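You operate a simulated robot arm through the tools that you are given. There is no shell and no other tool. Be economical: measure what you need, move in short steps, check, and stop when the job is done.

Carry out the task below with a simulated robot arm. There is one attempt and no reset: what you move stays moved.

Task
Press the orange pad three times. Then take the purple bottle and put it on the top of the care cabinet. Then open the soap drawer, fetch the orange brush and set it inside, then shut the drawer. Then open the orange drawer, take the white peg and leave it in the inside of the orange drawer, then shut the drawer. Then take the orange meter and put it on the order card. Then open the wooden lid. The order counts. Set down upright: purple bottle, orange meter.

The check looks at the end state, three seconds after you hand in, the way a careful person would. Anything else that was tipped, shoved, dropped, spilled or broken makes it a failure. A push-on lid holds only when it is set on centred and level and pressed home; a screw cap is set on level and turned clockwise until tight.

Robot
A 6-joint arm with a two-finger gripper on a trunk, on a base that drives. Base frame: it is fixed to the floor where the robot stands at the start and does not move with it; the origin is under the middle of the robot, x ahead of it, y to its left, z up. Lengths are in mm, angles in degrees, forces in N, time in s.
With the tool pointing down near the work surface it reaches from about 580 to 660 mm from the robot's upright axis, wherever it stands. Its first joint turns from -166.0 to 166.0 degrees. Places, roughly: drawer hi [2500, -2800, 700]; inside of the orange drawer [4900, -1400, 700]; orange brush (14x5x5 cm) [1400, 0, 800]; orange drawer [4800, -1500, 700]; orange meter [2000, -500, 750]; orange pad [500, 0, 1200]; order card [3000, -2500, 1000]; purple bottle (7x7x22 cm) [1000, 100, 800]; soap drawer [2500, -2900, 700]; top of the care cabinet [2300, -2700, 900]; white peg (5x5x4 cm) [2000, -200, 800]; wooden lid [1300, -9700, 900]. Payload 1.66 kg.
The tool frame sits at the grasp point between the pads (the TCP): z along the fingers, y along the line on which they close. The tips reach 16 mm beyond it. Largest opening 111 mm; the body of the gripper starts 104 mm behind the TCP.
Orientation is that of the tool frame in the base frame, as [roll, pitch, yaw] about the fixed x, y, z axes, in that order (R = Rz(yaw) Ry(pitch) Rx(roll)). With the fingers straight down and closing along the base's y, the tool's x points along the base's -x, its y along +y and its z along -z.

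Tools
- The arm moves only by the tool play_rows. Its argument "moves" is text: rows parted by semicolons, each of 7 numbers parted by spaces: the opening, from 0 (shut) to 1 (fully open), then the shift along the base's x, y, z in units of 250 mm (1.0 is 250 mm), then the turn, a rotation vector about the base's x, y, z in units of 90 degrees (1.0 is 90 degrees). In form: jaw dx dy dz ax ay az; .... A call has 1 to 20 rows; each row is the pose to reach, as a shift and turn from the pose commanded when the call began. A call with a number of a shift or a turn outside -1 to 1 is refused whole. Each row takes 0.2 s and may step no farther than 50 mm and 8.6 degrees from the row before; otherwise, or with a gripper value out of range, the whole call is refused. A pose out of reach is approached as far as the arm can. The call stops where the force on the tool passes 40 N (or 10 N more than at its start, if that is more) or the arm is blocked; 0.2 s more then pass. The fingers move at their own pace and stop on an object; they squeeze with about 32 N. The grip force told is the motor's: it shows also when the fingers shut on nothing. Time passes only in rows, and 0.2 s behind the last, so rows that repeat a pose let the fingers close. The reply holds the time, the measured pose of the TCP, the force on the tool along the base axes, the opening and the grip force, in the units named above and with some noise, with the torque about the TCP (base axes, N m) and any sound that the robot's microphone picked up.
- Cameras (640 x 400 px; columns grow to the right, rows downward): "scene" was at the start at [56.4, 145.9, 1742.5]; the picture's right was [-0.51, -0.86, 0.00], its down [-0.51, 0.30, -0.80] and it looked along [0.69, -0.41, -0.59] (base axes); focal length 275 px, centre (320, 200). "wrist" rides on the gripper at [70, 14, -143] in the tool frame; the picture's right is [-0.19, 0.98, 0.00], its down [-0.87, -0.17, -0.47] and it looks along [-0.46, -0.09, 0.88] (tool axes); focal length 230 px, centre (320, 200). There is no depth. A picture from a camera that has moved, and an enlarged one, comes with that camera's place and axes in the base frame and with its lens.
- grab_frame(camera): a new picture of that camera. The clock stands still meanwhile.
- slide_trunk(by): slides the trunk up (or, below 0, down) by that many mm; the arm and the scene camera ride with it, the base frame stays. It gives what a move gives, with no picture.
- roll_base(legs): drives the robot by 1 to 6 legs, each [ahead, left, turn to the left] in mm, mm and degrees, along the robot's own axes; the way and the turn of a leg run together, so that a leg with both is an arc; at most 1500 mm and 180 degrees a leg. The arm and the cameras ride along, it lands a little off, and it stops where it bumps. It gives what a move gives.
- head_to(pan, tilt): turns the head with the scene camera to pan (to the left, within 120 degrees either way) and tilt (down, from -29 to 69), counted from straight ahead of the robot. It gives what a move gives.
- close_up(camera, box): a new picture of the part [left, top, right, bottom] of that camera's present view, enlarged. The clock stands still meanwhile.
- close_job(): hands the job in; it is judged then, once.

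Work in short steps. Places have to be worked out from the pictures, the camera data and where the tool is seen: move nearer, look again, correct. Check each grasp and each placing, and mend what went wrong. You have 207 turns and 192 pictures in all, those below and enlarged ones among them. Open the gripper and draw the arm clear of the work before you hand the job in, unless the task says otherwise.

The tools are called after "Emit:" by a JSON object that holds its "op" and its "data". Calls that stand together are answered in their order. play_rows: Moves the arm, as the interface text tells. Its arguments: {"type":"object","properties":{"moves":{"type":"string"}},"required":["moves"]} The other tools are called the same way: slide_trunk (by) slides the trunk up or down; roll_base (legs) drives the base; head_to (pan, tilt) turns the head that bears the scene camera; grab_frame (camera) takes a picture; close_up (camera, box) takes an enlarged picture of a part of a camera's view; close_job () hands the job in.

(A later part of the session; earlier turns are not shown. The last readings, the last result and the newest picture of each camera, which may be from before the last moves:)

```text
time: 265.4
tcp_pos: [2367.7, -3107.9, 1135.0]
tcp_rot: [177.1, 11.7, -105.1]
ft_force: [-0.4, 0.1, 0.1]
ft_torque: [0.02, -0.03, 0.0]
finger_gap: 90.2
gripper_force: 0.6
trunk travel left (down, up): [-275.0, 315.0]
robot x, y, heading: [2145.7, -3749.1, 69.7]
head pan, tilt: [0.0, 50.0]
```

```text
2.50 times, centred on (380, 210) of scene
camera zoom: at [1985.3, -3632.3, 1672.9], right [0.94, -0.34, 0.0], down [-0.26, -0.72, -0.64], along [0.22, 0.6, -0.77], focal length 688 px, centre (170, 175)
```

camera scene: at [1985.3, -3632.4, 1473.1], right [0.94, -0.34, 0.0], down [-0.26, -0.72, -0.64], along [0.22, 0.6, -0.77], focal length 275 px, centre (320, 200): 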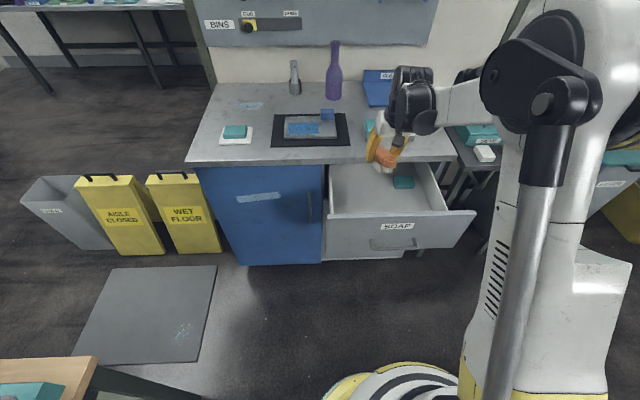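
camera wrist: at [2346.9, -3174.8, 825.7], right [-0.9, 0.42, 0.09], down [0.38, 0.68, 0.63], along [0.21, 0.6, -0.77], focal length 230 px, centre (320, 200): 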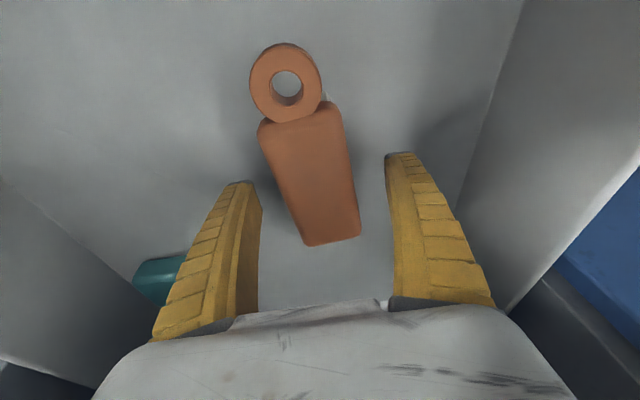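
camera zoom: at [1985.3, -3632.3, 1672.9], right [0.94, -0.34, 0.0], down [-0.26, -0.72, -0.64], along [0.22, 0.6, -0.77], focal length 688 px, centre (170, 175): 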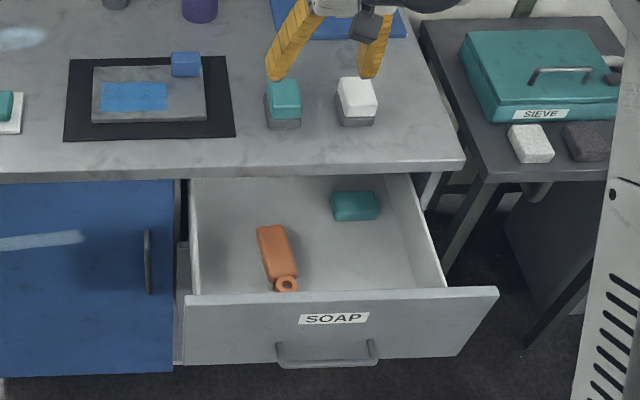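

Brush is in. Now shut the drawer by pushing its front above the handle with closed fingertips at 45°. Back off, close, tilt.

Emit:
{"op": "roll_base", "data": {"legs": [[-350, 0, 0]]}}

Emit:
{"op": "play_rows", "data": {"moves": "0 0.03 -0.01 0 0.078 -0.028 0; 0 0.06 -0.02 0 0.157 -0.057 0; 0 0.1 -0.04 0 0.235 -0.085 0; 0 0.14 -0.05 0 0.313 -0.114 0; 0 0.157 -0.057 0 0.355 -0.129 0; 0 0.157 -0.057 0 0.355 -0.129 0"}}

Emit:
{"op": "slide_trunk", "data": {"by": -270}}

Emit:
{"op": "grab_frame", "data": {"camera": "scene"}}

Emit:
{"op": "grab_frame", "data": {"camera": "wrist"}}

```text
time: 267.6
tcp_pos: [2248.2, -3436.7, 1136.2]
tcp_rot: [177.1, 11.8, -105.2]
ft_force: [0.5, -0.4, 0.6]
ft_torque: [0.01, -0.02, -0.02]
finger_gap: 89.9
gripper_force: 0.3
trunk travel left (down, up): [-275.0, 315.0]
robot x, y, heading: [2022.1, -4077.9, 69.8]
head pan, tilt: [0.0, 50.0]
```

```text
time: 269.0
tcp_pos: [2285.5, -3450.3, 1135.4]
tcp_rot: [-179.0, 45.6, -103.2]
ft_force: [0.0, 0.7, -0.1]
ft_torque: [0.03, 0.0, 0.02]
finger_gap: 0.2
gripper_force: 28.6
trunk travel left (down, up): [-275.0, 315.0]
robot x, y, heading: [2022.1, -4082.1, 70.1]
head pan, tilt: [0.0, 50.0]
```

```text
time: 271.8
tcp_pos: [2285.3, -3450.1, 865.9]
tcp_rot: [-179.0, 45.5, -103.1]
ft_force: [-0.2, -0.6, 0.0]
ft_torque: [-0.04, -0.02, -0.02]
finger_gap: 0.0
gripper_force: 28.2
trunk travel left (down, up): [-5.0, 585.0]
robot x, y, heading: [2021.6, -4077.8, 69.7]
head pan, tilt: [0.0, 50.0]
```

```text
94 pictures are left
camera scene: at [1865.6, -3960.0, 1403.1], right [0.94, -0.34, 0.0], down [-0.26, -0.72, -0.64], along [0.22, 0.6, -0.77], focal length 275 px, centre (320, 200)
```

scene: 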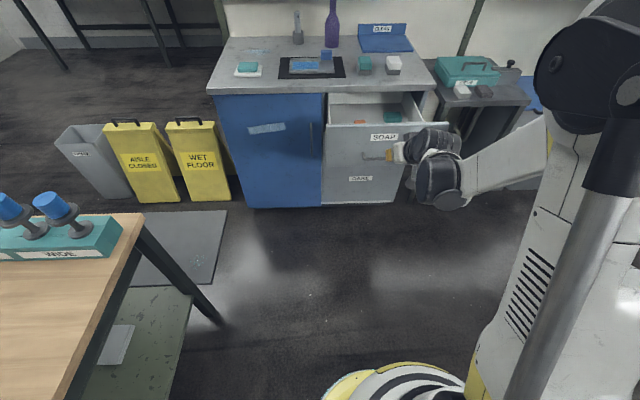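

```text
93 pictures are left
camera wrist: at [2237.9, -3593.2, 915.7], right [-0.92, 0.36, 0.12], down [0.22, 0.23, 0.95], along [0.32, 0.9, -0.29], focal length 230 px, centre (320, 200)
```

wrist: 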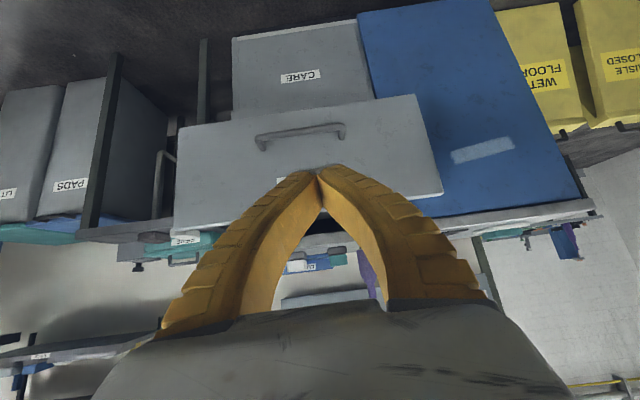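

Lower the tips to z≈765 (above the handle, below the rim).

Emit:
{"op": "play_rows", "data": {"moves": "0 0 0 -0.12 0 0 0; 0 0 0 -0.24 0 0 0; 0 0 0 -0.364 0 0 0; 0 0 0 -0.364 0 0 0"}}

```text
time: 272.8
tcp_pos: [2285.9, -3449.8, 774.7]
tcp_rot: [-179.0, 45.6, -103.1]
ft_force: [-0.5, 0.5, -0.8]
ft_torque: [-0.01, 0.02, 0.01]
finger_gap: 0.0
gripper_force: 28.8
trunk travel left (down, up): [-5.0, 585.0]
robot x, y, heading: [2020.5, -4079.6, 70.1]
head pan, tilt: [0.0, 50.0]
```

Drive forward to just past contact and push about two thirds of the way.

Emit:
{"op": "roll_base", "data": {"legs": [[350, 0, 0]]}}

Emit:
{"op": "grab_frame", "data": {"camera": "wrist"}}

Emit:
{"op": "close_up", "data": {"camera": "scene", "box": [280, 80, 480, 280]}}

```text
time: 275.1
tcp_pos: [2408.1, -3121.2, 773.1]
tcp_rot: [-178.9, 45.5, -103.2]
ft_force: [-0.1, -0.5, 0.0]
ft_torque: [-0.03, 0.01, -0.01]
finger_gap: 0.1
gripper_force: 28.7
trunk travel left (down, up): [-5.0, 585.0]
robot x, y, heading: [2141.3, -3750.4, 69.9]
head pan, tilt: [0.0, 50.0]
```

```text
92 pictures are left
camera wrist: at [2358.6, -3263.6, 824.7], right [-0.92, 0.37, 0.12], down [0.22, 0.23, 0.95], along [0.32, 0.9, -0.29], focal length 230 px, centre (320, 200)
```

wrist: 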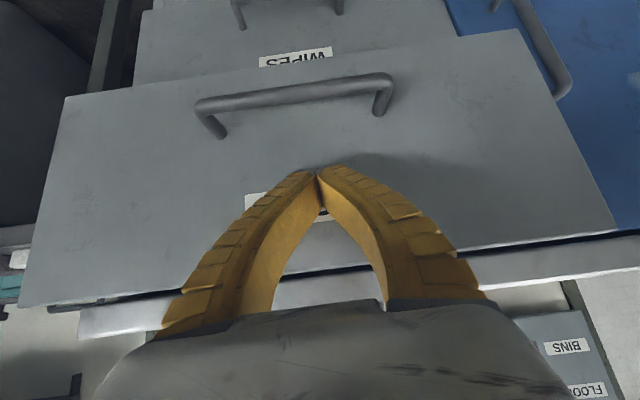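

```text
2.00 times, centred on (380, 180) of scene
camera zoom: at [1986.2, -3630.5, 1403.0], right [0.94, -0.34, 0.0], down [-0.26, -0.72, -0.64], along [0.22, 0.6, -0.77], focal length 550 px, centre (200, 240)
```

zoom: 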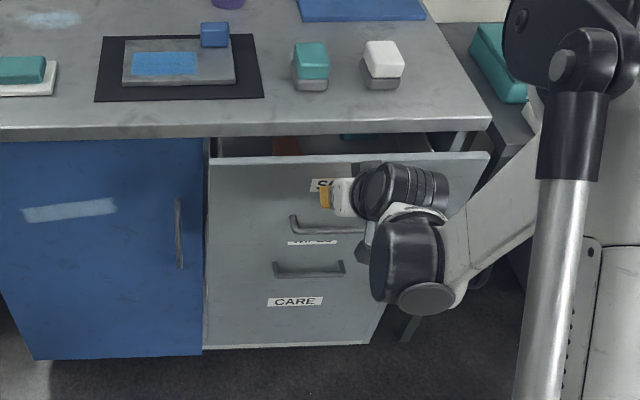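

Push the remaining ~90 mm with the arm until it stops.

Emit:
{"op": "play_rows", "data": {"moves": "0 0.03 0.08 0 0 0 0; 0 0.06 0.16 0 0 0 0; 0 0.085 0.235 0 0 0 0; 0 0.103 0.282 0 0 0 0; 0 0.115 0.32 0 0 0 0; 0 0.127 0.35 0 0 0 0; 0 0.137 0.376 0 0 0 0; 0 0.147 0.404 0 0 0 0; 0 0.157 0.43 0 0 0 0; 0 0.167 0.46 0 0 0 0"}}

Emit:
{"op": "grab_frame", "data": {"camera": "wrist"}}

Emit:
{"op": "close_up", "data": {"camera": "scene", "box": [280, 80, 480, 280]}}

```text
time: 276.2
tcp_pos: [2431.3, -3051.0, 774.3]
tcp_rot: [-179.2, 44.9, -103.2]
ft_force: [-6.3, -14.5, 3.0]
ft_torque: [0.07, -0.06, -0.2]
finger_gap: 0.0
gripper_force: 28.0
trunk travel left (down, up): [-5.0, 585.0]
robot x, y, heading: [2144.8, -3749.0, 69.7]
head pan, tilt: [0.0, 50.0]
stopped in row 5: the force on the tool passed its limit at 52 N (the readings are from after the stop); the commanded pose is now the measured one
```

```text
90 pictures are left
camera wrist: at [2383.3, -3194.0, 825.5], right [-0.92, 0.37, 0.12], down [0.22, 0.23, 0.95], along [0.32, 0.9, -0.3], focal length 230 px, centre (320, 200)
```

wrist: 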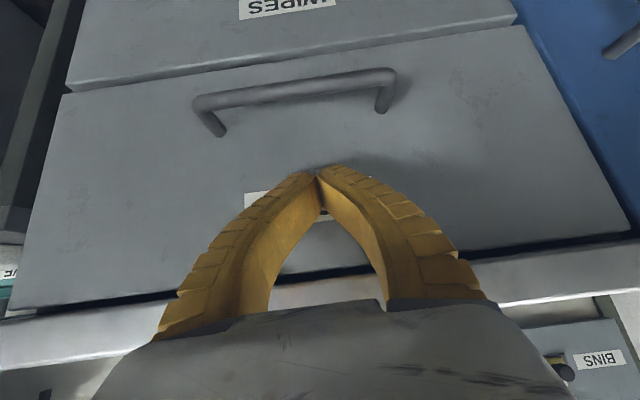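

```text
2.00 times, centred on (380, 180) of scene
camera zoom: at [1985.3, -3632.6, 1403.2], right [0.94, -0.34, 0.0], down [-0.26, -0.72, -0.64], along [0.22, 0.6, -0.77], focal length 550 px, centre (200, 240)
```

zoom: 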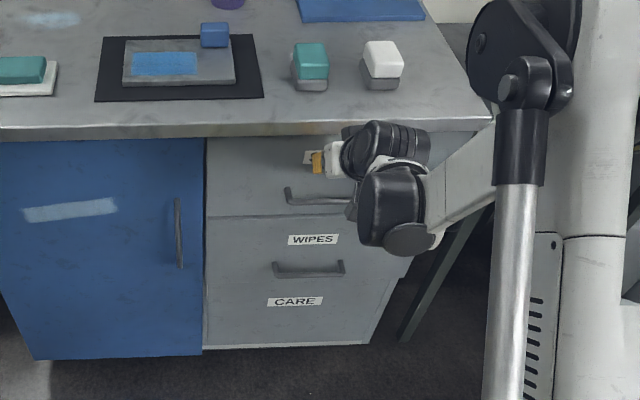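

End stop reached; the drawer looks shut. Back away and check.

Emit:
{"op": "roll_base", "data": {"legs": [[-300, 0, 0]]}}

Emit:
{"op": "grab_frame", "data": {"camera": "wrist"}}

Emit:
{"op": "close_up", "data": {"camera": "scene", "box": [200, 50, 480, 250]}}

```text
time: 278.2
tcp_pos: [2327.7, -3329.6, 772.2]
tcp_rot: [-179.2, 44.9, -103.1]
ft_force: [0.1, 0.4, -0.6]
ft_torque: [0.02, 0.01, -0.02]
finger_gap: 0.0
gripper_force: 28.2
trunk travel left (down, up): [-5.0, 585.0]
robot x, y, heading: [2043.4, -4030.9, 69.8]
head pan, tilt: [0.0, 50.0]
```

```text
88 pictures are left
camera wrist: at [2280.3, -3472.0, 824.5], right [-0.92, 0.36, 0.12], down [0.22, 0.23, 0.95], along [0.31, 0.9, -0.3], focal length 230 px, centre (320, 200)
```

wrist: 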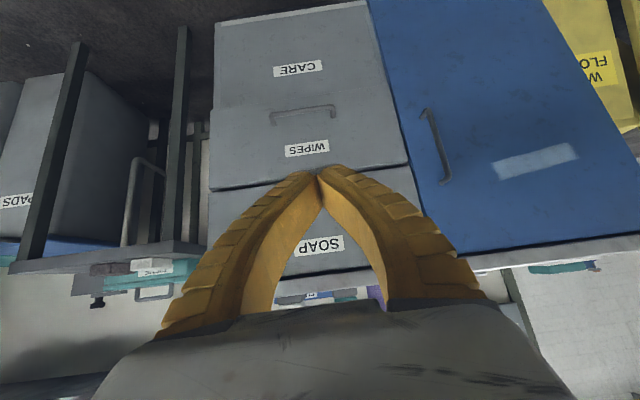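

```text
2.00 times, centred on (340, 150) of scene
camera zoom: at [1883.4, -3911.7, 1403.0], right [0.94, -0.34, 0.0], down [-0.26, -0.72, -0.64], along [0.22, 0.6, -0.77], focal length 550 px, centre (280, 300)
```

zoom: 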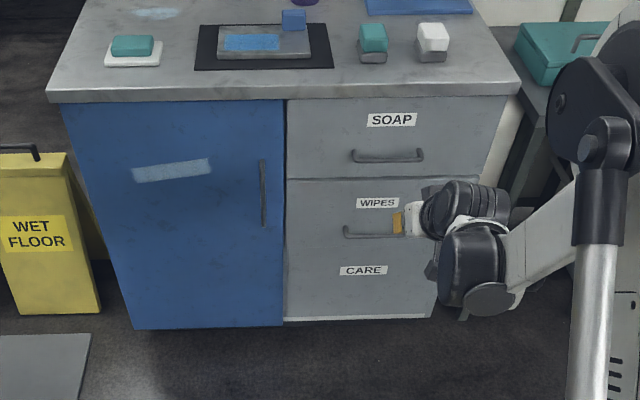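

The soap drawer is shut with the brush inside. Now I raise the arm (trunk up) and go vertical, to check on the leaning glass bottle on my way back.

Emit:
{"op": "slide_trunk", "data": {"by": 400}}

Emit:
{"op": "play_rows", "data": {"moves": "0.5 -0.02 -0.05 0.1 -0.078 0.028 0; 0.5 -0.04 -0.1 0.2 -0.157 0.057 0; 0.5 -0.06 -0.15 0.3 -0.235 0.085 0; 0.5 -0.08 -0.2 0.4 -0.313 0.114 0; 0.5 -0.1 -0.25 0.5 -0.392 0.142 0; 0.5 -0.12 -0.3 0.55 -0.47 0.171 0; 0.5 -0.12 -0.3 0.55 -0.47 0.171 0"}}

```text
time: 282.1
tcp_pos: [2327.7, -3329.6, 1172.3]
tcp_rot: [-179.1, 44.9, -103.0]
ft_force: [0.2, 0.1, 0.5]
ft_torque: [-0.01, 0.03, -0.03]
finger_gap: 0.1
gripper_force: 28.8
trunk travel left (down, up): [-405.0, 185.0]
robot x, y, heading: [2039.6, -4032.9, 70.0]
head pan, tilt: [0.0, 50.0]
```

```text
time: 283.6
tcp_pos: [2298.8, -3405.3, 1311.6]
tcp_rot: [176.0, 0.0, -105.1]
ft_force: [0.7, 0.0, 0.2]
ft_torque: [0.0, -0.04, 0.01]
finger_gap: 57.8
gripper_force: 0.9
trunk travel left (down, up): [-405.0, 185.0]
robot x, y, heading: [2041.6, -4028.0, 70.0]
head pan, tilt: [0.0, 50.0]
```

Drive back behind the table, to the bottle's column (hand at z≈1310, well above the glass).

Emit:
{"op": "roll_base", "data": {"legs": [[-870, 0, 0], [0, 1400, 0]]}}

Emit:
{"op": "grab_frame", "data": {"camera": "wrist"}}

Emit:
{"op": "head_to", "data": {"pan": 0, "tilt": 45}}

Emit:
{"op": "close_up", "data": {"camera": "scene", "box": [120, 60, 440, 260]}}

```text
time: 294.8
tcp_pos: [699.2, -3737.5, 1310.7]
tcp_rot: [176.0, 0.1, -105.7]
ft_force: [0.2, 0.5, 0.6]
ft_torque: [0.02, -0.01, -0.03]
finger_gap: 57.5
gripper_force: 1.2
trunk travel left (down, up): [-405.0, 185.0]
robot x, y, heading: [435.4, -4362.9, 69.5]
head pan, tilt: [0.0, 50.0]
```

```text
86 pictures are left
camera wrist: at [678.2, -3804.6, 1453.5], right [-0.89, 0.45, 0.07], down [0.43, 0.78, 0.46], along [0.15, 0.44, -0.88], focal length 230 px, centre (320, 200)
```

wrist: 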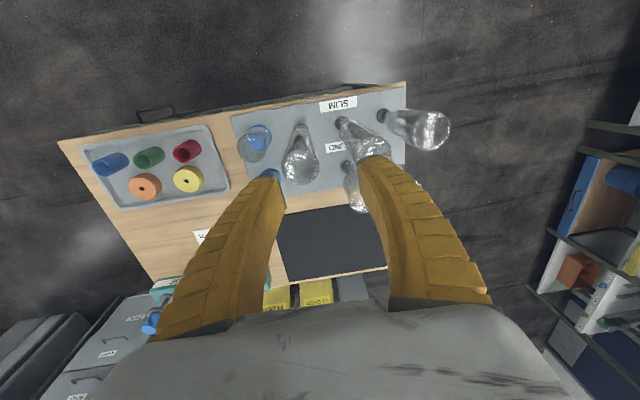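

```text
time: 295.5
tcp_pos: [699.7, -3737.8, 1309.3]
tcp_rot: [175.9, 0.1, -105.8]
ft_force: [0.0, 0.7, 0.2]
ft_torque: [-0.02, 0.03, 0.02]
finger_gap: 57.4
gripper_force: 1.3
trunk travel left (down, up): [-405.0, 185.0]
robot x, y, heading: [433.2, -4358.2, 69.4]
head pan, tilt: [0.0, 45.0]
```

```text
2.00 times, centred on (280, 160) of scene
camera zoom: at [280.0, -4236.6, 1809.9], right [0.94, -0.35, 0.0], down [-0.25, -0.66, -0.71], along [0.25, 0.66, -0.71], focal length 550 px, centre (400, 280)
```

zoom: 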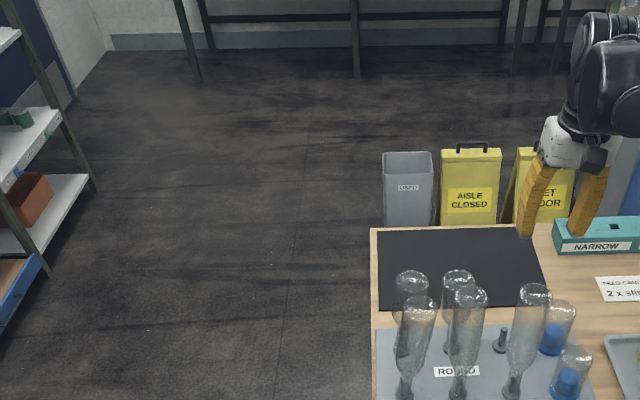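

Both bottles of the first column lean ~9–11° toward +D. I can re-centre each by straddling it with open jaws and closing just to its width above its peg. Position above SLIM1 first and level the tool.

Emit:
{"op": "roll_base", "data": {"legs": [[45, 205, 0]]}}

Emit:
{"op": "play_rows", "data": {"moves": "1 0 0 0 -0.008 -0.021 -0.022; 1 0 0 0 -0.015 -0.042 -0.045; 1 0 0 0 -0.015 -0.042 -0.045"}}

Emit:
{"op": "grab_frame", "data": {"camera": "wrist"}}

Emit:
{"op": "head_to", "data": {"pan": -5, "tilt": 50}}

Emit:
{"op": "close_up", "data": {"camera": "scene", "box": [280, 100, 480, 260]}}

```text
time: 297.1
tcp_pos: [523.9, -3623.3, 1310.3]
tcp_rot: [176.0, 0.0, -105.8]
ft_force: [0.5, 0.0, 0.1]
ft_torque: [-0.03, -0.03, 0.02]
finger_gap: 57.5
gripper_force: 1.2
trunk travel left (down, up): [-405.0, 185.0]
robot x, y, heading: [262.8, -4245.5, 69.1]
head pan, tilt: [0.0, 45.0]
```

```text
time: 297.9
tcp_pos: [524.8, -3624.3, 1311.0]
tcp_rot: [-180.0, 0.0, -109.8]
ft_force: [0.1, -0.1, -0.2]
ft_torque: [0.02, 0.0, 0.02]
finger_gap: 110.8
gripper_force: 0.0
trunk travel left (down, up): [-405.0, 185.0]
robot x, y, heading: [261.5, -4246.0, 69.3]
head pan, tilt: [0.0, 45.0]
```

```text
84 pictures are left
camera wrist: at [490.2, -3685.0, 1453.2], right [-0.86, 0.51, 0.0], down [0.45, 0.76, 0.47], along [0.24, 0.41, -0.88], focal length 230 px, centre (320, 200)
```

wrist: 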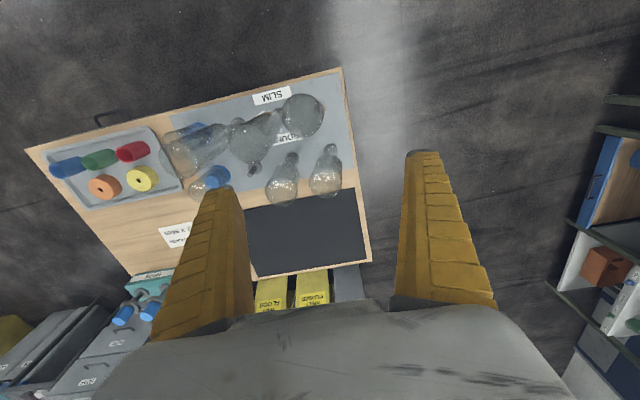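

```text
time: 298.6
tcp_pos: [522.8, -3624.5, 1309.8]
tcp_rot: [-179.9, 0.0, -109.9]
ft_force: [-0.4, -0.2, 0.0]
ft_torque: [0.01, 0.0, 0.02]
finger_gap: 110.9
gripper_force: 0.1
trunk travel left (down, up): [-405.0, 185.0]
robot x, y, heading: [261.7, -4245.7, 69.3]
head pan, tilt: [-5.0, 50.0]
```

```text
2.50 times, centred on (380, 180) of scene
camera zoom: at [109.8, -4128.6, 1803.0], right [0.9, -0.43, 0.0], down [-0.33, -0.69, -0.64], along [0.28, 0.58, -0.77], focal length 688 px, centre (170, 250)
```

zoom: 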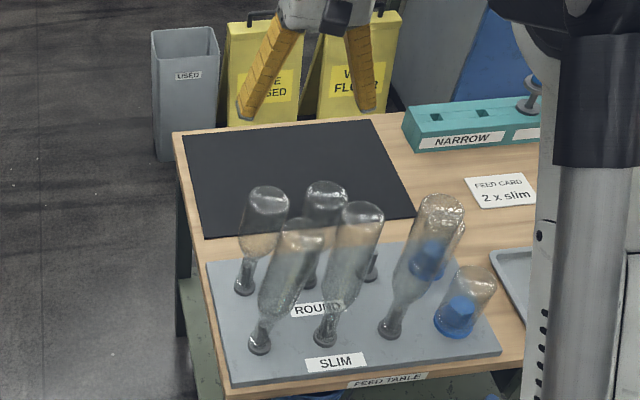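

I measure SLIM1 leaning ≈8–9° and ROUND1 ≈5–6° (others upright). I'll set SLIM1 straight by gripping its top across N and moving it −D. First rotate the tool −90° about vertical, still high above.

Emit:
{"op": "play_rows", "data": {"moves": "1 0.01 -0.01 0 0 0 -0.09; 1 0.02 -0.02 0 0 0 -0.18; 1 0.03 -0.03 0 0 0 -0.27; 1 0.04 -0.04 0 0 0 -0.36; 1 0.05 -0.05 0 0 0 -0.45; 1 0.06 -0.06 0 0 0 -0.54; 1 0.07 -0.07 0 0 0 -0.63; 1 0.08 -0.08 0 0 0 -0.72; 1 0.088 -0.08 0 0 0 -0.81; 1 0.088 -0.08 0 0 0 -0.9; 1 0.088 -0.08 0 0 0 -0.99; 1 0.088 -0.08 0 0 0 -1"}}

Emit:
{"op": "grab_frame", "data": {"camera": "wrist"}}

```text
time: 301.2
tcp_pos: [546.7, -3643.5, 1311.4]
tcp_rot: [179.9, 0.0, 160.1]
ft_force: [-0.8, -0.8, 0.3]
ft_torque: [0.0, 0.04, 0.0]
finger_gap: 110.9
gripper_force: 0.0
trunk travel left (down, up): [-405.0, 185.0]
robot x, y, heading: [259.0, -4244.0, 69.5]
head pan, tilt: [-5.0, 50.0]
```

```text
82 pictures are left
camera wrist: at [487.4, -3607.4, 1453.3], right [0.51, 0.86, 0.0], down [0.76, -0.45, 0.47], along [0.41, -0.24, -0.88], focal length 230 px, centre (320, 200)
```

wrist: 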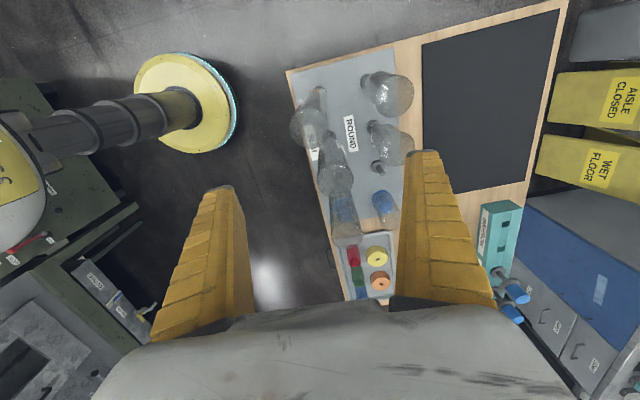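

Top of SLIM1 at ≈(533,−3655), base ≈(514,−3626). Descend with open jaws straddling it (N-wise).

Emit:
{"op": "play_rows", "data": {"moves": "1 -0.05 -0.024 0 0 0 0; 1 -0.05 -0.024 -0.18 0 0 0; 1 -0.05 -0.024 -0.36 0 0 0; 1 -0.05 -0.024 -0.54 0 0 0; 1 -0.05 -0.024 -0.7 0 0 0; 1 -0.05 -0.024 -0.8 0 0 0; 1 -0.05 -0.024 -0.8 0 0 0"}}

Emit:
{"op": "grab_frame", "data": {"camera": "wrist"}}

Emit:
{"op": "close_up", "data": {"camera": "scene", "box": [280, 100, 480, 260]}}

```text
time: 302.8
tcp_pos: [535.3, -3650.6, 1110.5]
tcp_rot: [179.9, 0.0, 160.2]
ft_force: [1.0, 0.4, 0.0]
ft_torque: [0.01, 0.04, 0.02]
finger_gap: 111.1
gripper_force: 0.0
trunk travel left (down, up): [-405.0, 185.0]
robot x, y, heading: [258.8, -4248.8, 69.5]
head pan, tilt: [-5.0, 50.0]
```

```text
81 pictures are left
camera wrist: at [475.3, -3615.0, 1253.4], right [0.51, 0.86, 0.0], down [0.76, -0.45, 0.47], along [0.41, -0.24, -0.88], focal length 230 px, centre (320, 200)
```

wrist: 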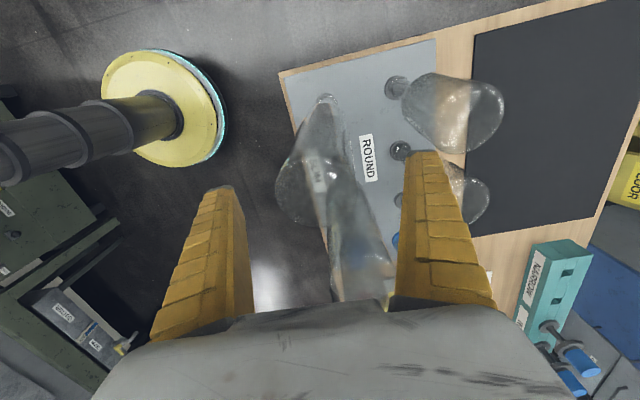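

```text
2.50 times, centred on (380, 180) of scene
camera zoom: at [109.8, -4129.1, 1803.1], right [0.9, -0.43, 0.0], down [-0.33, -0.69, -0.64], along [0.28, 0.58, -0.77], focal length 688 px, centre (170, 250)
```

zoom: 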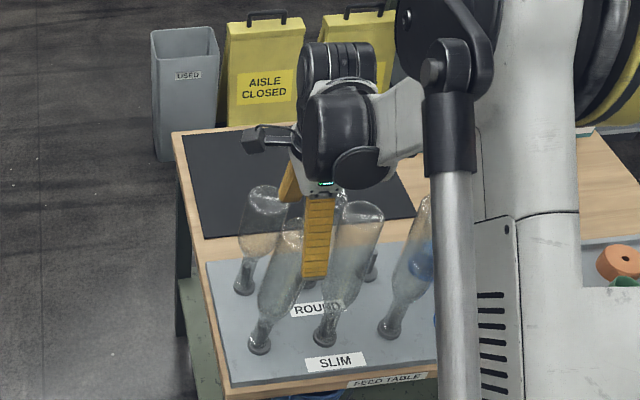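

Well placed. Descend 50 mm more and close on it.

Emit:
{"op": "play_rows", "data": {"moves": "1 0 0 -0.1 0 0 0; 1 0 0 -0.2 0 0 0; 1 0 0 -0.2 0 0 0"}}

Emit:
{"op": "play_rows", "data": {"moves": "0.85 0 0 0 0 0 0; 0.75 0 0 0 0 0 0; 0.65 0 0 0 0 0 0; 0.55 0 0 0 0 0 0; 0.5 0 0 0 0 0 0; 0.5 0 0 0 0 0 0"}}

Emit:
{"op": "grab_frame", "data": {"camera": "wrist"}}

```text
time: 303.6
tcp_pos: [534.3, -3650.7, 1061.0]
tcp_rot: [180.0, -0.1, 160.1]
ft_force: [0.3, 1.0, -0.6]
ft_torque: [-0.02, -0.02, -0.03]
finger_gap: 111.1
gripper_force: 0.0
trunk travel left (down, up): [-405.0, 185.0]
robot x, y, heading: [260.9, -4247.3, 69.1]
head pan, tilt: [-5.0, 50.0]
```

```text
time: 305.0
tcp_pos: [534.9, -3650.3, 1060.5]
tcp_rot: [-180.0, 0.0, 160.1]
ft_force: [0.1, 1.3, 2.9]
ft_torque: [0.3, 0.02, -0.06]
finger_gap: 57.9
gripper_force: 11.6
trunk travel left (down, up): [-405.0, 185.0]
robot x, y, heading: [259.3, -4245.8, 69.2]
head pan, tilt: [-5.0, 50.0]
```

```text
79 pictures are left
camera wrist: at [474.9, -3613.8, 1203.2], right [0.51, 0.86, 0.0], down [0.76, -0.45, 0.47], along [0.41, -0.24, -0.88], focal length 230 px, centre (320, 200)
```

wrist: 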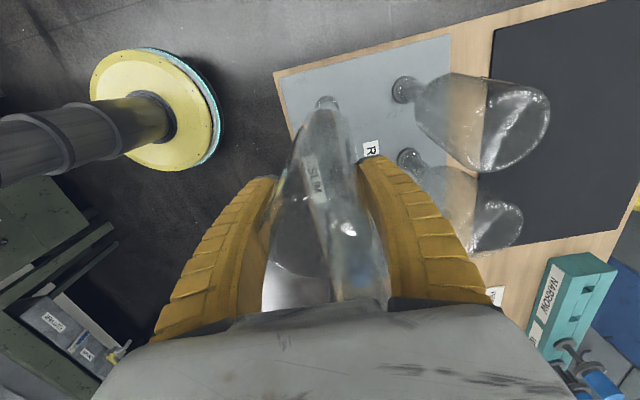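

Held lightly (58 mm). Move its top to above its peg and release.

Emit:
{"op": "play_rows", "data": {"moves": "0.5 -0.03 0.035 0 0 0 0; 0.5 -0.055 0.07 0 0 0 0; 0.5 -0.08 0.105 0 0 0 0; 0.5 -0.08 0.105 0 0 0 0; 0.5 -0.08 0.105 0 0 0 0"}}

Emit:
{"op": "grab_frame", "data": {"camera": "wrist"}}

Emit:
{"op": "close_up", "data": {"camera": "scene", "box": [280, 100, 480, 260]}}

```text
time: 306.2
tcp_pos: [514.8, -3623.4, 1060.2]
tcp_rot: [179.9, -0.1, 160.0]
ft_force: [-0.3, -0.3, -0.2]
ft_torque: [-0.05, -0.04, 0.0]
finger_gap: 57.4
gripper_force: 1.0
trunk travel left (down, up): [-405.0, 185.0]
robot x, y, heading: [261.6, -4247.9, 69.5]
head pan, tilt: [-5.0, 50.0]
```

```text
78 pictures are left
camera wrist: at [455.3, -3587.7, 1203.6], right [0.51, 0.86, 0.0], down [0.76, -0.45, 0.47], along [0.41, -0.24, -0.88], focal length 230 px, centre (320, 200)
```

wrist: 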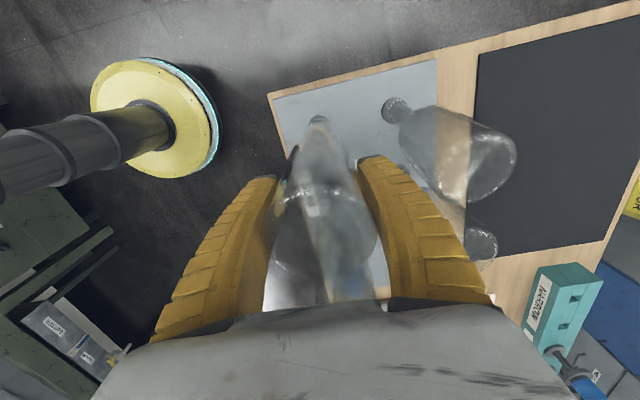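

```text
2.50 times, centred on (380, 180) of scene
camera zoom: at [109.9, -4129.3, 1803.1], right [0.9, -0.43, 0.0], down [-0.33, -0.69, -0.64], along [0.28, 0.58, -0.77], focal length 688 px, centre (170, 250)
```

zoom: 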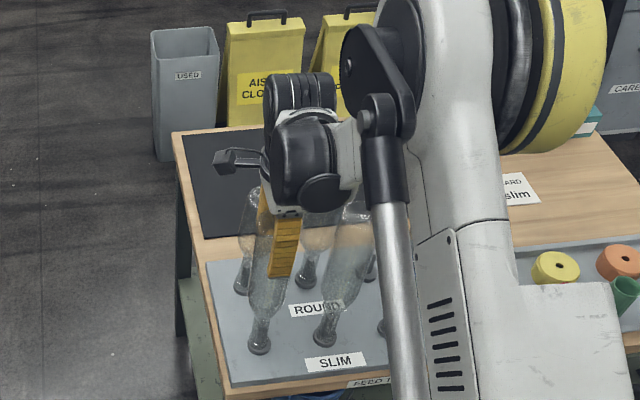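

It's upright now. Open slowly and lift straight up.

Emit:
{"op": "play_rows", "data": {"moves": "0.58 0 0 0 0 0 0; 0.66 0 0 0 0 0 0; 0.76 0 0 0 0 0 0; 0.9 0 0 0 0 0 0; 0.9 0 0 0.1 0 0 0; 0.9 0 0 0.25 0 0 0; 0.9 0 0 0.4 0 0 0; 0.9 0 0 0.55 0 0 0; 0.9 0 0 0.7 0 0 0; 0.9 0 0 0.85 0 0 0; 0.9 0 0 1 0 0 0"}}

Emit:
{"op": "grab_frame", "data": {"camera": "wrist"}}

Emit:
{"op": "close_up", "data": {"camera": "scene", "box": [280, 100, 480, 260]}}

```text
time: 308.6
tcp_pos: [513.9, -3623.6, 1311.8]
tcp_rot: [180.0, -0.1, 160.1]
ft_force: [-0.9, 0.1, -0.1]
ft_torque: [0.0, 0.0, -0.02]
finger_gap: 100.5
gripper_force: 0.3
trunk travel left (down, up): [-405.0, 185.0]
robot x, y, heading: [259.8, -4250.2, 69.2]
head pan, tilt: [-5.0, 50.0]
```

```text
76 pictures are left
camera wrist: at [454.3, -3587.8, 1454.0], right [0.51, 0.86, 0.0], down [0.76, -0.45, 0.47], along [0.41, -0.24, -0.88], focal length 230 px, centre (320, 200)
```

wrist: 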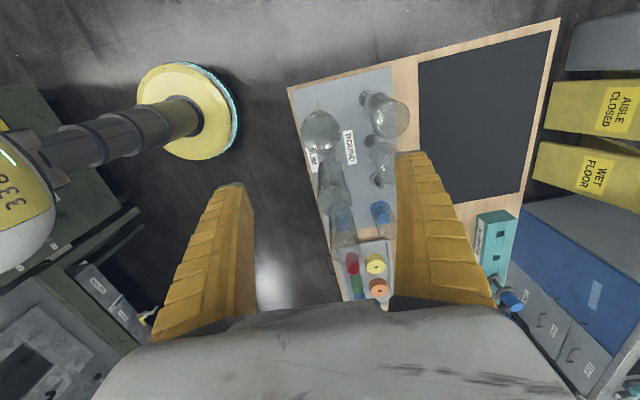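

```text
2.50 times, centred on (380, 180) of scene
camera zoom: at [109.7, -4129.4, 1803.1], right [0.9, -0.43, 0.0], down [-0.33, -0.69, -0.64], along [0.28, 0.58, -0.77], focal length 688 px, centre (170, 250)
```

zoom: 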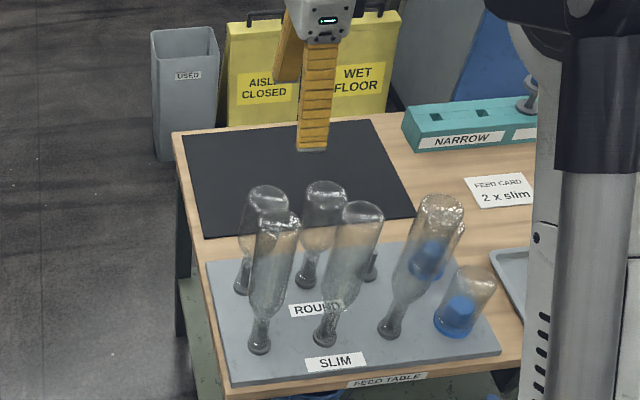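

SLIM1 is upright again. I do the same for ROUND1 (base ≈(555,−3510), top ≈(570,−3514,1047)).

Emit:
{"op": "play_rows", "data": {"moves": "1 0.06 0.14 0 0 0 0; 1 0.12 0.28 0 0 0 0; 1 0.2 0.44 0 0 0 0; 1 0.2 0.44 -0.15 0 0 0; 1 0.2 0.44 -0.32 0 0 0; 1 0.2 0.44 -0.49 0 0 0; 1 0.2 0.44 -0.66 0 0 0; 1 0.2 0.44 -0.83 0 0 0; 1 0.2 0.44 -0.92 0 0 0; 1 0.2 0.44 -0.92 0 0 0"}}

Emit:
{"op": "grab_frame", "data": {"camera": "wrist"}}

```text
time: 310.8
tcp_pos: [563.7, -3515.2, 1079.5]
tcp_rot: [179.9, 0.1, 160.1]
ft_force: [-1.0, -0.8, -0.2]
ft_torque: [0.0, 0.0, 0.0]
finger_gap: 110.9
gripper_force: 0.0
trunk travel left (down, up): [-405.0, 185.0]
robot x, y, heading: [261.3, -4242.9, 69.4]
head pan, tilt: [-5.0, 50.0]
```

```text
74 pictures are left
camera wrist: at [504.0, -3478.2, 1223.1], right [0.51, 0.86, 0.0], down [0.76, -0.45, 0.47], along [0.41, -0.24, -0.88], focal length 230 px, centre (320, 200)
```

wrist: 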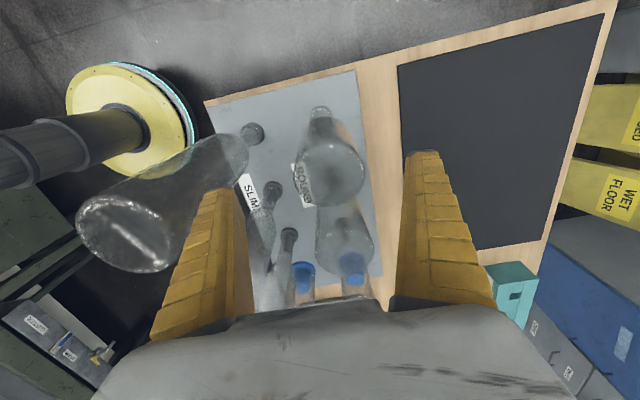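

Centered on ROUND1. Descend, close lightly, shift over its peg and release.

Emit:
{"op": "play_rows", "data": {"moves": "0.92 0 0 -0.1 0 0 0; 0.92 0 0 -0.2 0 0 0; 0.92 0 0 -0.28 0 0 0; 0.8 0 0 -0.28 0 0 0; 0.7 0 0 -0.28 0 0 0; 0.62 0 0 -0.28 0 0 0; 0.54 0 0 -0.28 0 0 0; 0.5 0 0 -0.28 0 0 0; 0.5 -0.02 0.012 -0.28 0 0 0; 0.5 -0.04 0.025 -0.28 0 0 0; 0.5 -0.06 0.036 -0.28 0 0 0; 0.5 -0.06 0.036 -0.28 0 0 0"}}

Emit:
{"op": "grab_frame", "data": {"camera": "wrist"}}

```text
time: 313.4
tcp_pos: [549.3, -3506.7, 1010.2]
tcp_rot: [179.9, 0.0, 160.1]
ft_force: [4.5, -1.8, -1.9]
ft_torque: [-0.36, -0.72, -0.02]
finger_gap: 64.7
gripper_force: 32.3
out of reach, approached as far as the arm can: row 10, 11, 12
trunk travel left (down, up): [-405.0, 185.0]
robot x, y, heading: [263.4, -4244.9, 69.5]
head pan, tilt: [-5.0, 50.0]
```

```text
73 pictures are left
camera wrist: at [488.9, -3471.3, 1154.5], right [0.51, 0.86, 0.0], down [0.76, -0.45, 0.47], along [0.41, -0.24, -0.88], focal length 230 px, centre (320, 200)
```

wrist: 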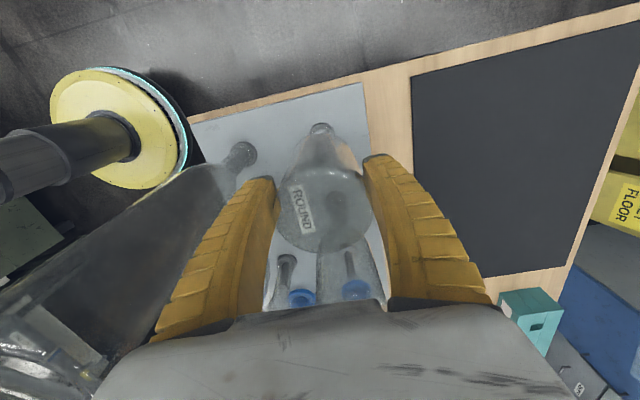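

Bottle is now above its peg. Release slowly and rise.

Emit:
{"op": "play_rows", "data": {"moves": "0.6 0 0 0 0 0 0; 0.66 0 0 0 0 0 0; 0.76 0 0 0 0 0 0; 0.9 0 0 0 0 0 0; 0.9 0 0 0.1 0 0 0; 0.9 0 0 0.25 0 0 0; 0.9 0 0 0.4 0 0 0; 0.9 0 0 0.55 0 0 0; 0.9 0 0 0.7 0 0 0; 0.9 0 0 0.85 0 0 0; 0.9 0 0 1 0 0 0"}}

Emit:
{"op": "play_rows", "data": {"moves": "0.5 0 0 0.15 0 0 0.09; 0.5 -0.03 -0.08 0.2 0 0 0.18; 0.5 -0.06 -0.16 0.2 0 0 0.27; 0.5 -0.06 -0.16 0.2 0 0 0.36; 0.5 -0.06 -0.16 0.2 0 0 0.45; 0.5 -0.06 -0.16 0.2 0 0 0.54; 0.5 -0.06 -0.16 0.2 0 0 0.63; 0.5 -0.06 -0.16 0.2 0 0 0.72; 0.5 -0.06 -0.16 0.2 0 0 0.81; 0.5 -0.06 -0.16 0.2 0 0 0.9; 0.5 -0.06 -0.16 0.2 0 0 0.99; 0.5 -0.06 -0.16 0.2 0 0 0.99"}}

Emit:
{"op": "close_up", "data": {"camera": "scene", "box": [280, 100, 480, 260]}}

```text
time: 315.8
tcp_pos: [548.4, -3507.4, 1263.3]
tcp_rot: [179.8, 0.0, 160.1]
ft_force: [-0.2, 0.7, 0.0]
ft_torque: [0.02, 0.0, -0.02]
finger_gap: 100.4
gripper_force: 0.1
trunk travel left (down, up): [-405.0, 185.0]
robot x, y, heading: [259.2, -4246.4, 69.6]
head pan, tilt: [-5.0, 50.0]
```

```text
time: 318.4
tcp_pos: [533.5, -3548.3, 1312.1]
tcp_rot: [-180.0, -0.1, -110.7]
ft_force: [0.1, 0.0, 0.6]
ft_torque: [-0.01, -0.03, 0.01]
finger_gap: 57.8
gripper_force: 1.2
trunk travel left (down, up): [-405.0, 185.0]
robot x, y, heading: [260.0, -4246.7, 69.3]
head pan, tilt: [-5.0, 50.0]
```

```text
2.50 times, centred on (380, 180) of scene
camera zoom: at [110.0, -4128.6, 1803.0], right [0.9, -0.43, 0.0], down [-0.33, -0.69, -0.64], along [0.28, 0.58, -0.77], focal length 688 px, centre (170, 250)
```

zoom: 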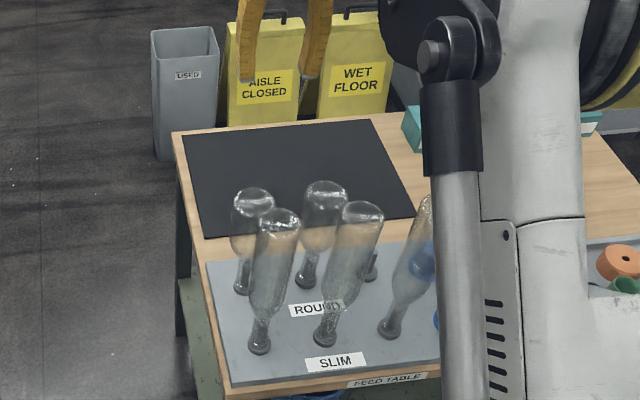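

Both bottles stand straight. Now the orange drawer: drive back to the bench aisle, turn along it and look ahead.

Emit:
{"op": "roll_base", "data": {"legs": [[0, 690, 0], [1070, 0, 0], [1070, 0, 0], [1070, 0, 0], [0, 0, -89.5], [1500, 0, 0]]}}

Emit:
{"op": "head_to", "data": {"pan": 15, "tilt": 20}}

Emit:
{"op": "grab_frame", "data": {"camera": "scene"}}

```text
time: 348.2
tcp_pos: [2821.5, -1873.6, 1312.1]
tcp_rot: [-179.9, 0.0, 157.9]
ft_force: [-0.2, -0.2, -0.4]
ft_torque: [-0.02, -0.01, -0.01]
finger_gap: 57.6
gripper_force: 1.7
trunk travel left (down, up): [-405.0, 185.0]
robot x, y, heading: [2129.1, -1583.9, -22.0]
head pan, tilt: [-5.0, 50.0]
```

```text
time: 349.2
tcp_pos: [2822.5, -1871.3, 1311.3]
tcp_rot: [-179.9, 0.0, 158.1]
ft_force: [0.7, 0.6, -0.2]
ft_torque: [-0.02, 0.0, 0.02]
finger_gap: 57.5
gripper_force: 1.5
trunk travel left (down, up): [-405.0, 185.0]
robot x, y, heading: [2129.6, -1586.5, -21.9]
head pan, tilt: [15.0, 20.0]
```

```text
71 pictures are left
camera scene: at [2275.2, -1411.3, 1848.5], right [-0.12, -0.99, 0.0], down [-0.34, 0.04, -0.94], along [0.93, -0.11, -0.34], focal length 275 px, centre (320, 200)
```

scene: 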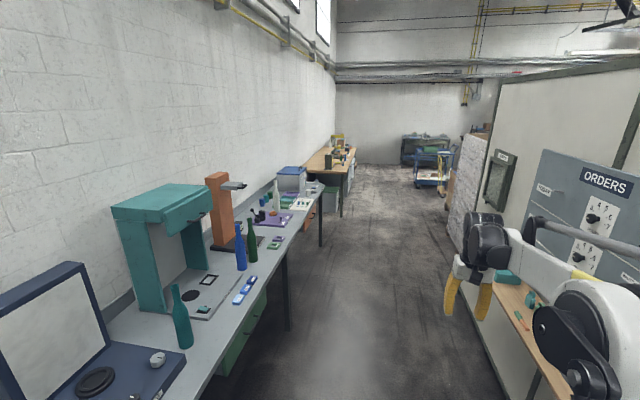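

Zoom to find the orange drawer and the order card.

Emit:
{"op": "close_up", "data": {"camera": "scene", "box": [240, 130, 400, 250]}}

Emit:
{"op": "close_up", "data": {"camera": "scene", "box": [440, 130, 640, 380]}}

```text
3.33 times, centred on (320, 190) of scene
camera zoom: at [2275.2, -1411.3, 1848.5], right [-0.12, -0.99, 0.0], down [-0.34, 0.04, -0.94], along [0.93, -0.11, -0.34], focal length 917 px, centre (320, 233)
```

zoom: 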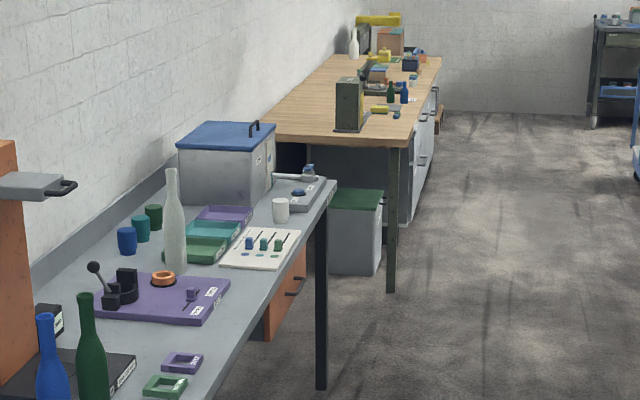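

```text
1.60 times, centred on (540, 255) of scene
camera zoom: at [2275.2, -1411.3, 1848.5], right [-0.12, -0.99, 0.0], down [-0.34, 0.04, -0.94], along [0.93, -0.11, -0.34], focal length 440 px, centre (-32, 112)
```

zoom: 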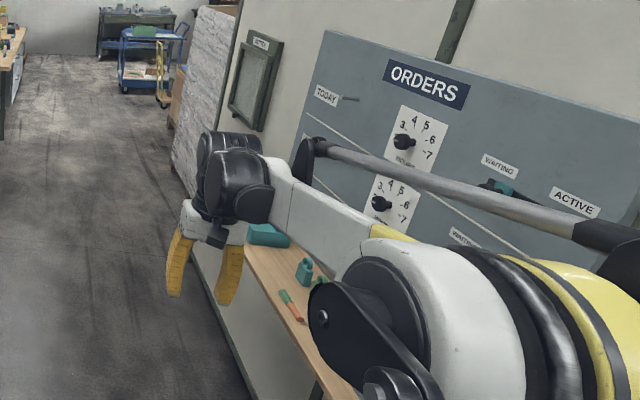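

The orange drawer unit is under the far end of bench 2. Drive closer and look.

Emit:
{"op": "roll_base", "data": {"legs": [[1500, 0, 2], [500, 0, 0]]}}

Emit:
{"op": "head_to", "data": {"pan": 45, "tilt": 40}}

Emit:
{"op": "grab_frame", "data": {"camera": "scene"}}

```text
time: 359.1
tcp_pos: [4704.7, -2539.9, 1311.6]
tcp_rot: [180.0, 0.0, 160.5]
ft_force: [-0.1, -0.1, -0.1]
ft_torque: [0.01, 0.02, 0.02]
finger_gap: 57.4
gripper_force: 1.9
trunk travel left (down, up): [-405.0, 185.0]
robot x, y, heading: [3997.3, -2279.5, -19.8]
head pan, tilt: [15.0, 20.0]
```

```text
time: 360.1
tcp_pos: [4705.0, -2538.9, 1312.7]
tcp_rot: [180.0, 0.0, 160.3]
ft_force: [0.5, 0.6, -0.5]
ft_torque: [-0.01, 0.04, 0.0]
finger_gap: 57.5
gripper_force: 1.0
trunk travel left (down, up): [-405.0, 185.0]
robot x, y, heading: [4000.0, -2282.1, -19.5]
head pan, tilt: [45.0, 40.0]
```

```text
68 pictures are left
camera scene: at [4123.0, -2059.2, 1817.2], right [0.43, -0.9, 0.0], down [-0.58, -0.28, -0.77], along [0.69, 0.33, -0.64], focal length 275 px, centre (320, 200)
```

scene: 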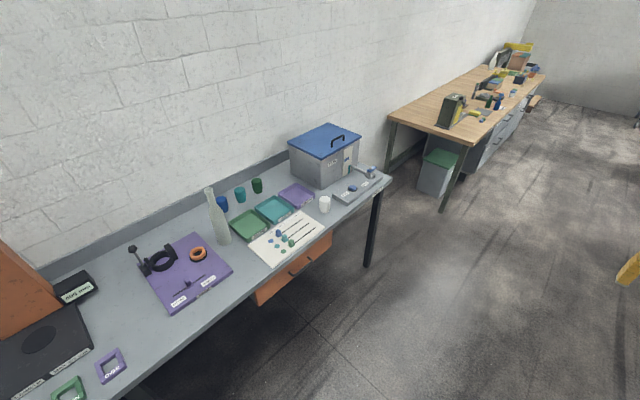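

Handle is near (4880,−1640,~680). I first set the wrist here in the free aisle: tilt 40°, roll +90° about the tool axis, tilt 25° more (grip posture for drawer handles).

Emit:
{"op": "play_rows", "data": {"moves": "0.6 0 0 0 -0.03 -0.084 0; 0.6 0 0 0 -0.06 -0.168 0; 0.6 0 0 0 -0.09 -0.252 0; 0.6 0 0 0 -0.12 -0.336 0; 0.6 0 0 0 -0.148 -0.419 0; 0.6 0 0 0 -0.148 -0.419 0"}}

Emit:
{"op": "play_rows", "data": {"moves": "0.6 0 0 0 0.055 -0.02 -0.07; 0.6 0 0 0 0.11 -0.039 -0.139; 0.6 0 0 0 0.165 -0.059 -0.209; 0.6 0 0 0 0.22 -0.078 -0.279; 0.6 0 0 0 0.275 -0.098 -0.348; 0.6 0 0 0 0.331 -0.117 -0.418; 0.6 0 0 0 0.386 -0.137 -0.487; 0.6 0 0 0 0.441 -0.156 -0.557; 0.6 0 0 0 0.496 -0.176 -0.627; 0.6 0 0 0 0.551 -0.195 -0.696; 0.6 0 0 0 0.606 -0.215 -0.766; 0.6 0 0 0 0.606 -0.215 -0.766"}}

Emit:
{"op": "play_rows", "data": {"moves": "0.6 0 0 0 -0.025 -0.07 0; 0.6 0 0 0 -0.05 -0.14 0; 0.6 0 0 0 -0.075 -0.21 0; 0.6 0 0 0 -0.093 -0.262 0; 0.6 0 0 0 -0.093 -0.262 0"}}

```text
time: 361.5
tcp_pos: [4705.1, -2541.0, 1311.7]
tcp_rot: [179.8, 40.1, 160.3]
ft_force: [-0.6, 0.0, -0.3]
ft_torque: [0.02, 0.04, 0.0]
finger_gap: 68.5
gripper_force: 1.5
trunk travel left (down, up): [-405.0, 185.0]
robot x, y, heading: [3997.6, -2281.3, -19.6]
head pan, tilt: [45.0, 40.0]
```

```text
time: 364.1
tcp_pos: [4704.3, -2541.1, 1312.7]
tcp_rot: [139.9, -0.2, 70.3]
ft_force: [0.1, 0.5, 0.3]
ft_torque: [0.0, -0.02, 0.0]
finger_gap: 68.3
gripper_force: 1.2
trunk travel left (down, up): [-405.0, 185.0]
robot x, y, heading: [3998.7, -2279.4, -19.5]
head pan, tilt: [45.0, 40.0]
```

```text
time: 365.3
tcp_pos: [4705.2, -2540.0, 1313.2]
tcp_rot: [114.8, -0.1, 70.4]
ft_force: [-0.2, -0.2, 0.2]
ft_torque: [0.0, -0.01, -0.01]
finger_gap: 68.6
gripper_force: 1.2
trunk travel left (down, up): [-405.0, 185.0]
robot x, y, heading: [3996.3, -2280.4, -19.6]
head pan, tilt: [45.0, 40.0]
```

Posture fine. Drive to the drawer, turn to face it, lower the trunk.

Emit:
{"op": "roll_base", "data": {"legs": [[620, -130, 0], [0, 0, 92]]}}

Emit:
{"op": "slide_trunk", "data": {"by": -400}}

Emit:
{"op": "head_to", "data": {"pan": 0, "tilt": 45}}

Emit:
{"op": "grab_frame", "data": {"camera": "scene"}}

Emit:
{"op": "grab_frame", "data": {"camera": "wrist"}}

```text
time: 372.7
tcp_pos: [4760.8, -1892.3, 1312.2]
tcp_rot: [114.9, -0.1, 163.4]
ft_force: [0.2, 0.8, 0.3]
ft_torque: [0.05, 0.02, 0.0]
finger_gap: 68.3
gripper_force: 1.1
trunk travel left (down, up): [-405.0, 185.0]
robot x, y, heading: [4535.3, -2610.5, 73.3]
head pan, tilt: [45.0, 40.0]
```

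```text
time: 376.6
tcp_pos: [4760.6, -1891.9, 911.5]
tcp_rot: [115.0, -0.1, 163.2]
ft_force: [-0.8, 0.1, -0.3]
ft_torque: [-0.01, 0.0, 0.0]
finger_gap: 68.2
gripper_force: 1.0
trunk travel left (down, up): [-5.0, 585.0]
robot x, y, heading: [4539.1, -2609.0, 73.4]
head pan, tilt: [45.0, 40.0]
```

```text
time: 377.7
tcp_pos: [4759.2, -1892.7, 913.1]
tcp_rot: [114.9, -0.2, 163.2]
ft_force: [1.0, 0.2, 0.0]
ft_torque: [0.05, 0.02, -0.04]
finger_gap: 68.3
gripper_force: 0.9
trunk travel left (down, up): [-5.0, 585.0]
robot x, y, heading: [4535.6, -2607.5, 73.2]
head pan, tilt: [0.0, 45.0]
```

```text
67 pictures are left
camera scene: at [4374.0, -2495.6, 1409.9], right [0.96, -0.29, 0.0], down [-0.2, -0.68, -0.71], along [0.2, 0.68, -0.71], focal length 275 px, centre (320, 200)
```

scene: 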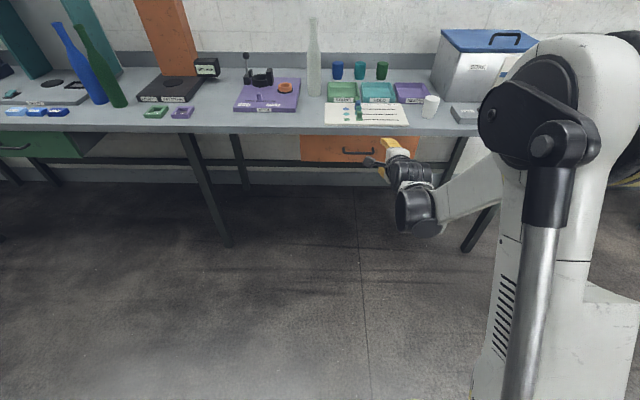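

```text
66 pictures are left
camera wrist: at [4659.9, -1991.3, 984.8], right [0.3, 0.34, 0.89], down [0.69, -0.73, 0.04], along [0.66, 0.6, -0.45], focal length 230 px, centre (320, 200)
```

wrist: 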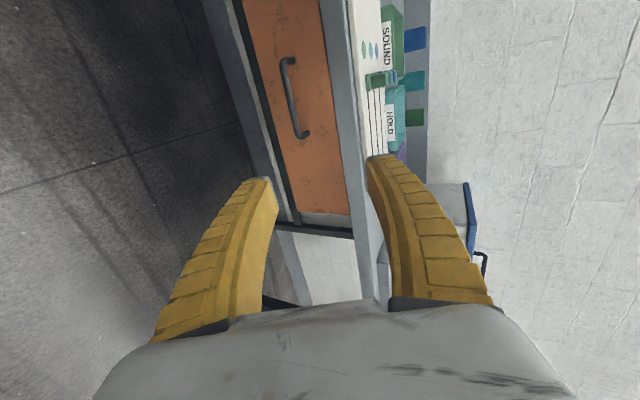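

Handle ≈(4770,−1681,783). Shift base 50 mm left and lower the arm; re-measure.

Emit:
{"op": "roll_base", "data": {"legs": [[0, 50, 0]]}}

Emit:
{"op": "play_rows", "data": {"moves": "0.6 0 0 -0.14 0 0 0; 0.6 0 0 -0.28 0 0 0; 0.6 0 0 -0.36 0 0 0; 0.6 0 0 -0.36 0 0 0"}}

Emit:
{"op": "grab_frame", "data": {"camera": "wrist"}}

```text
time: 378.6
tcp_pos: [4712.2, -1877.2, 911.2]
tcp_rot: [114.9, -0.1, 163.5]
ft_force: [-1.1, -0.4, 0.9]
ft_torque: [-0.01, 0.04, 0.02]
finger_gap: 68.4
gripper_force: 1.5
trunk travel left (down, up): [-5.0, 585.0]
robot x, y, heading: [4489.1, -2590.5, 73.5]
head pan, tilt: [0.0, 45.0]
```

```text
time: 379.6
tcp_pos: [4712.3, -1878.3, 821.6]
tcp_rot: [114.9, -0.1, 163.5]
ft_force: [0.0, -0.7, -1.2]
ft_torque: [0.0, -0.01, -0.01]
finger_gap: 68.7
gripper_force: 0.8
trunk travel left (down, up): [-5.0, 585.0]
robot x, y, heading: [4490.2, -2593.7, 73.5]
head pan, tilt: [0.0, 45.0]
```

```text
65 pictures are left
camera wrist: at [4611.8, -1977.0, 894.3], right [0.3, 0.34, 0.89], down [0.69, -0.73, 0.04], along [0.66, 0.6, -0.45], focal length 230 px, centre (320, 200)
```

wrist: 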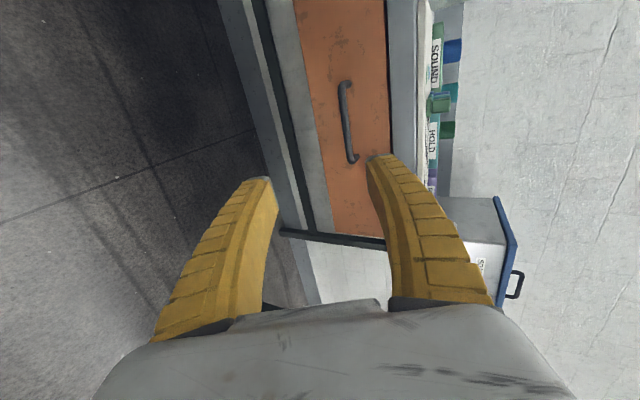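

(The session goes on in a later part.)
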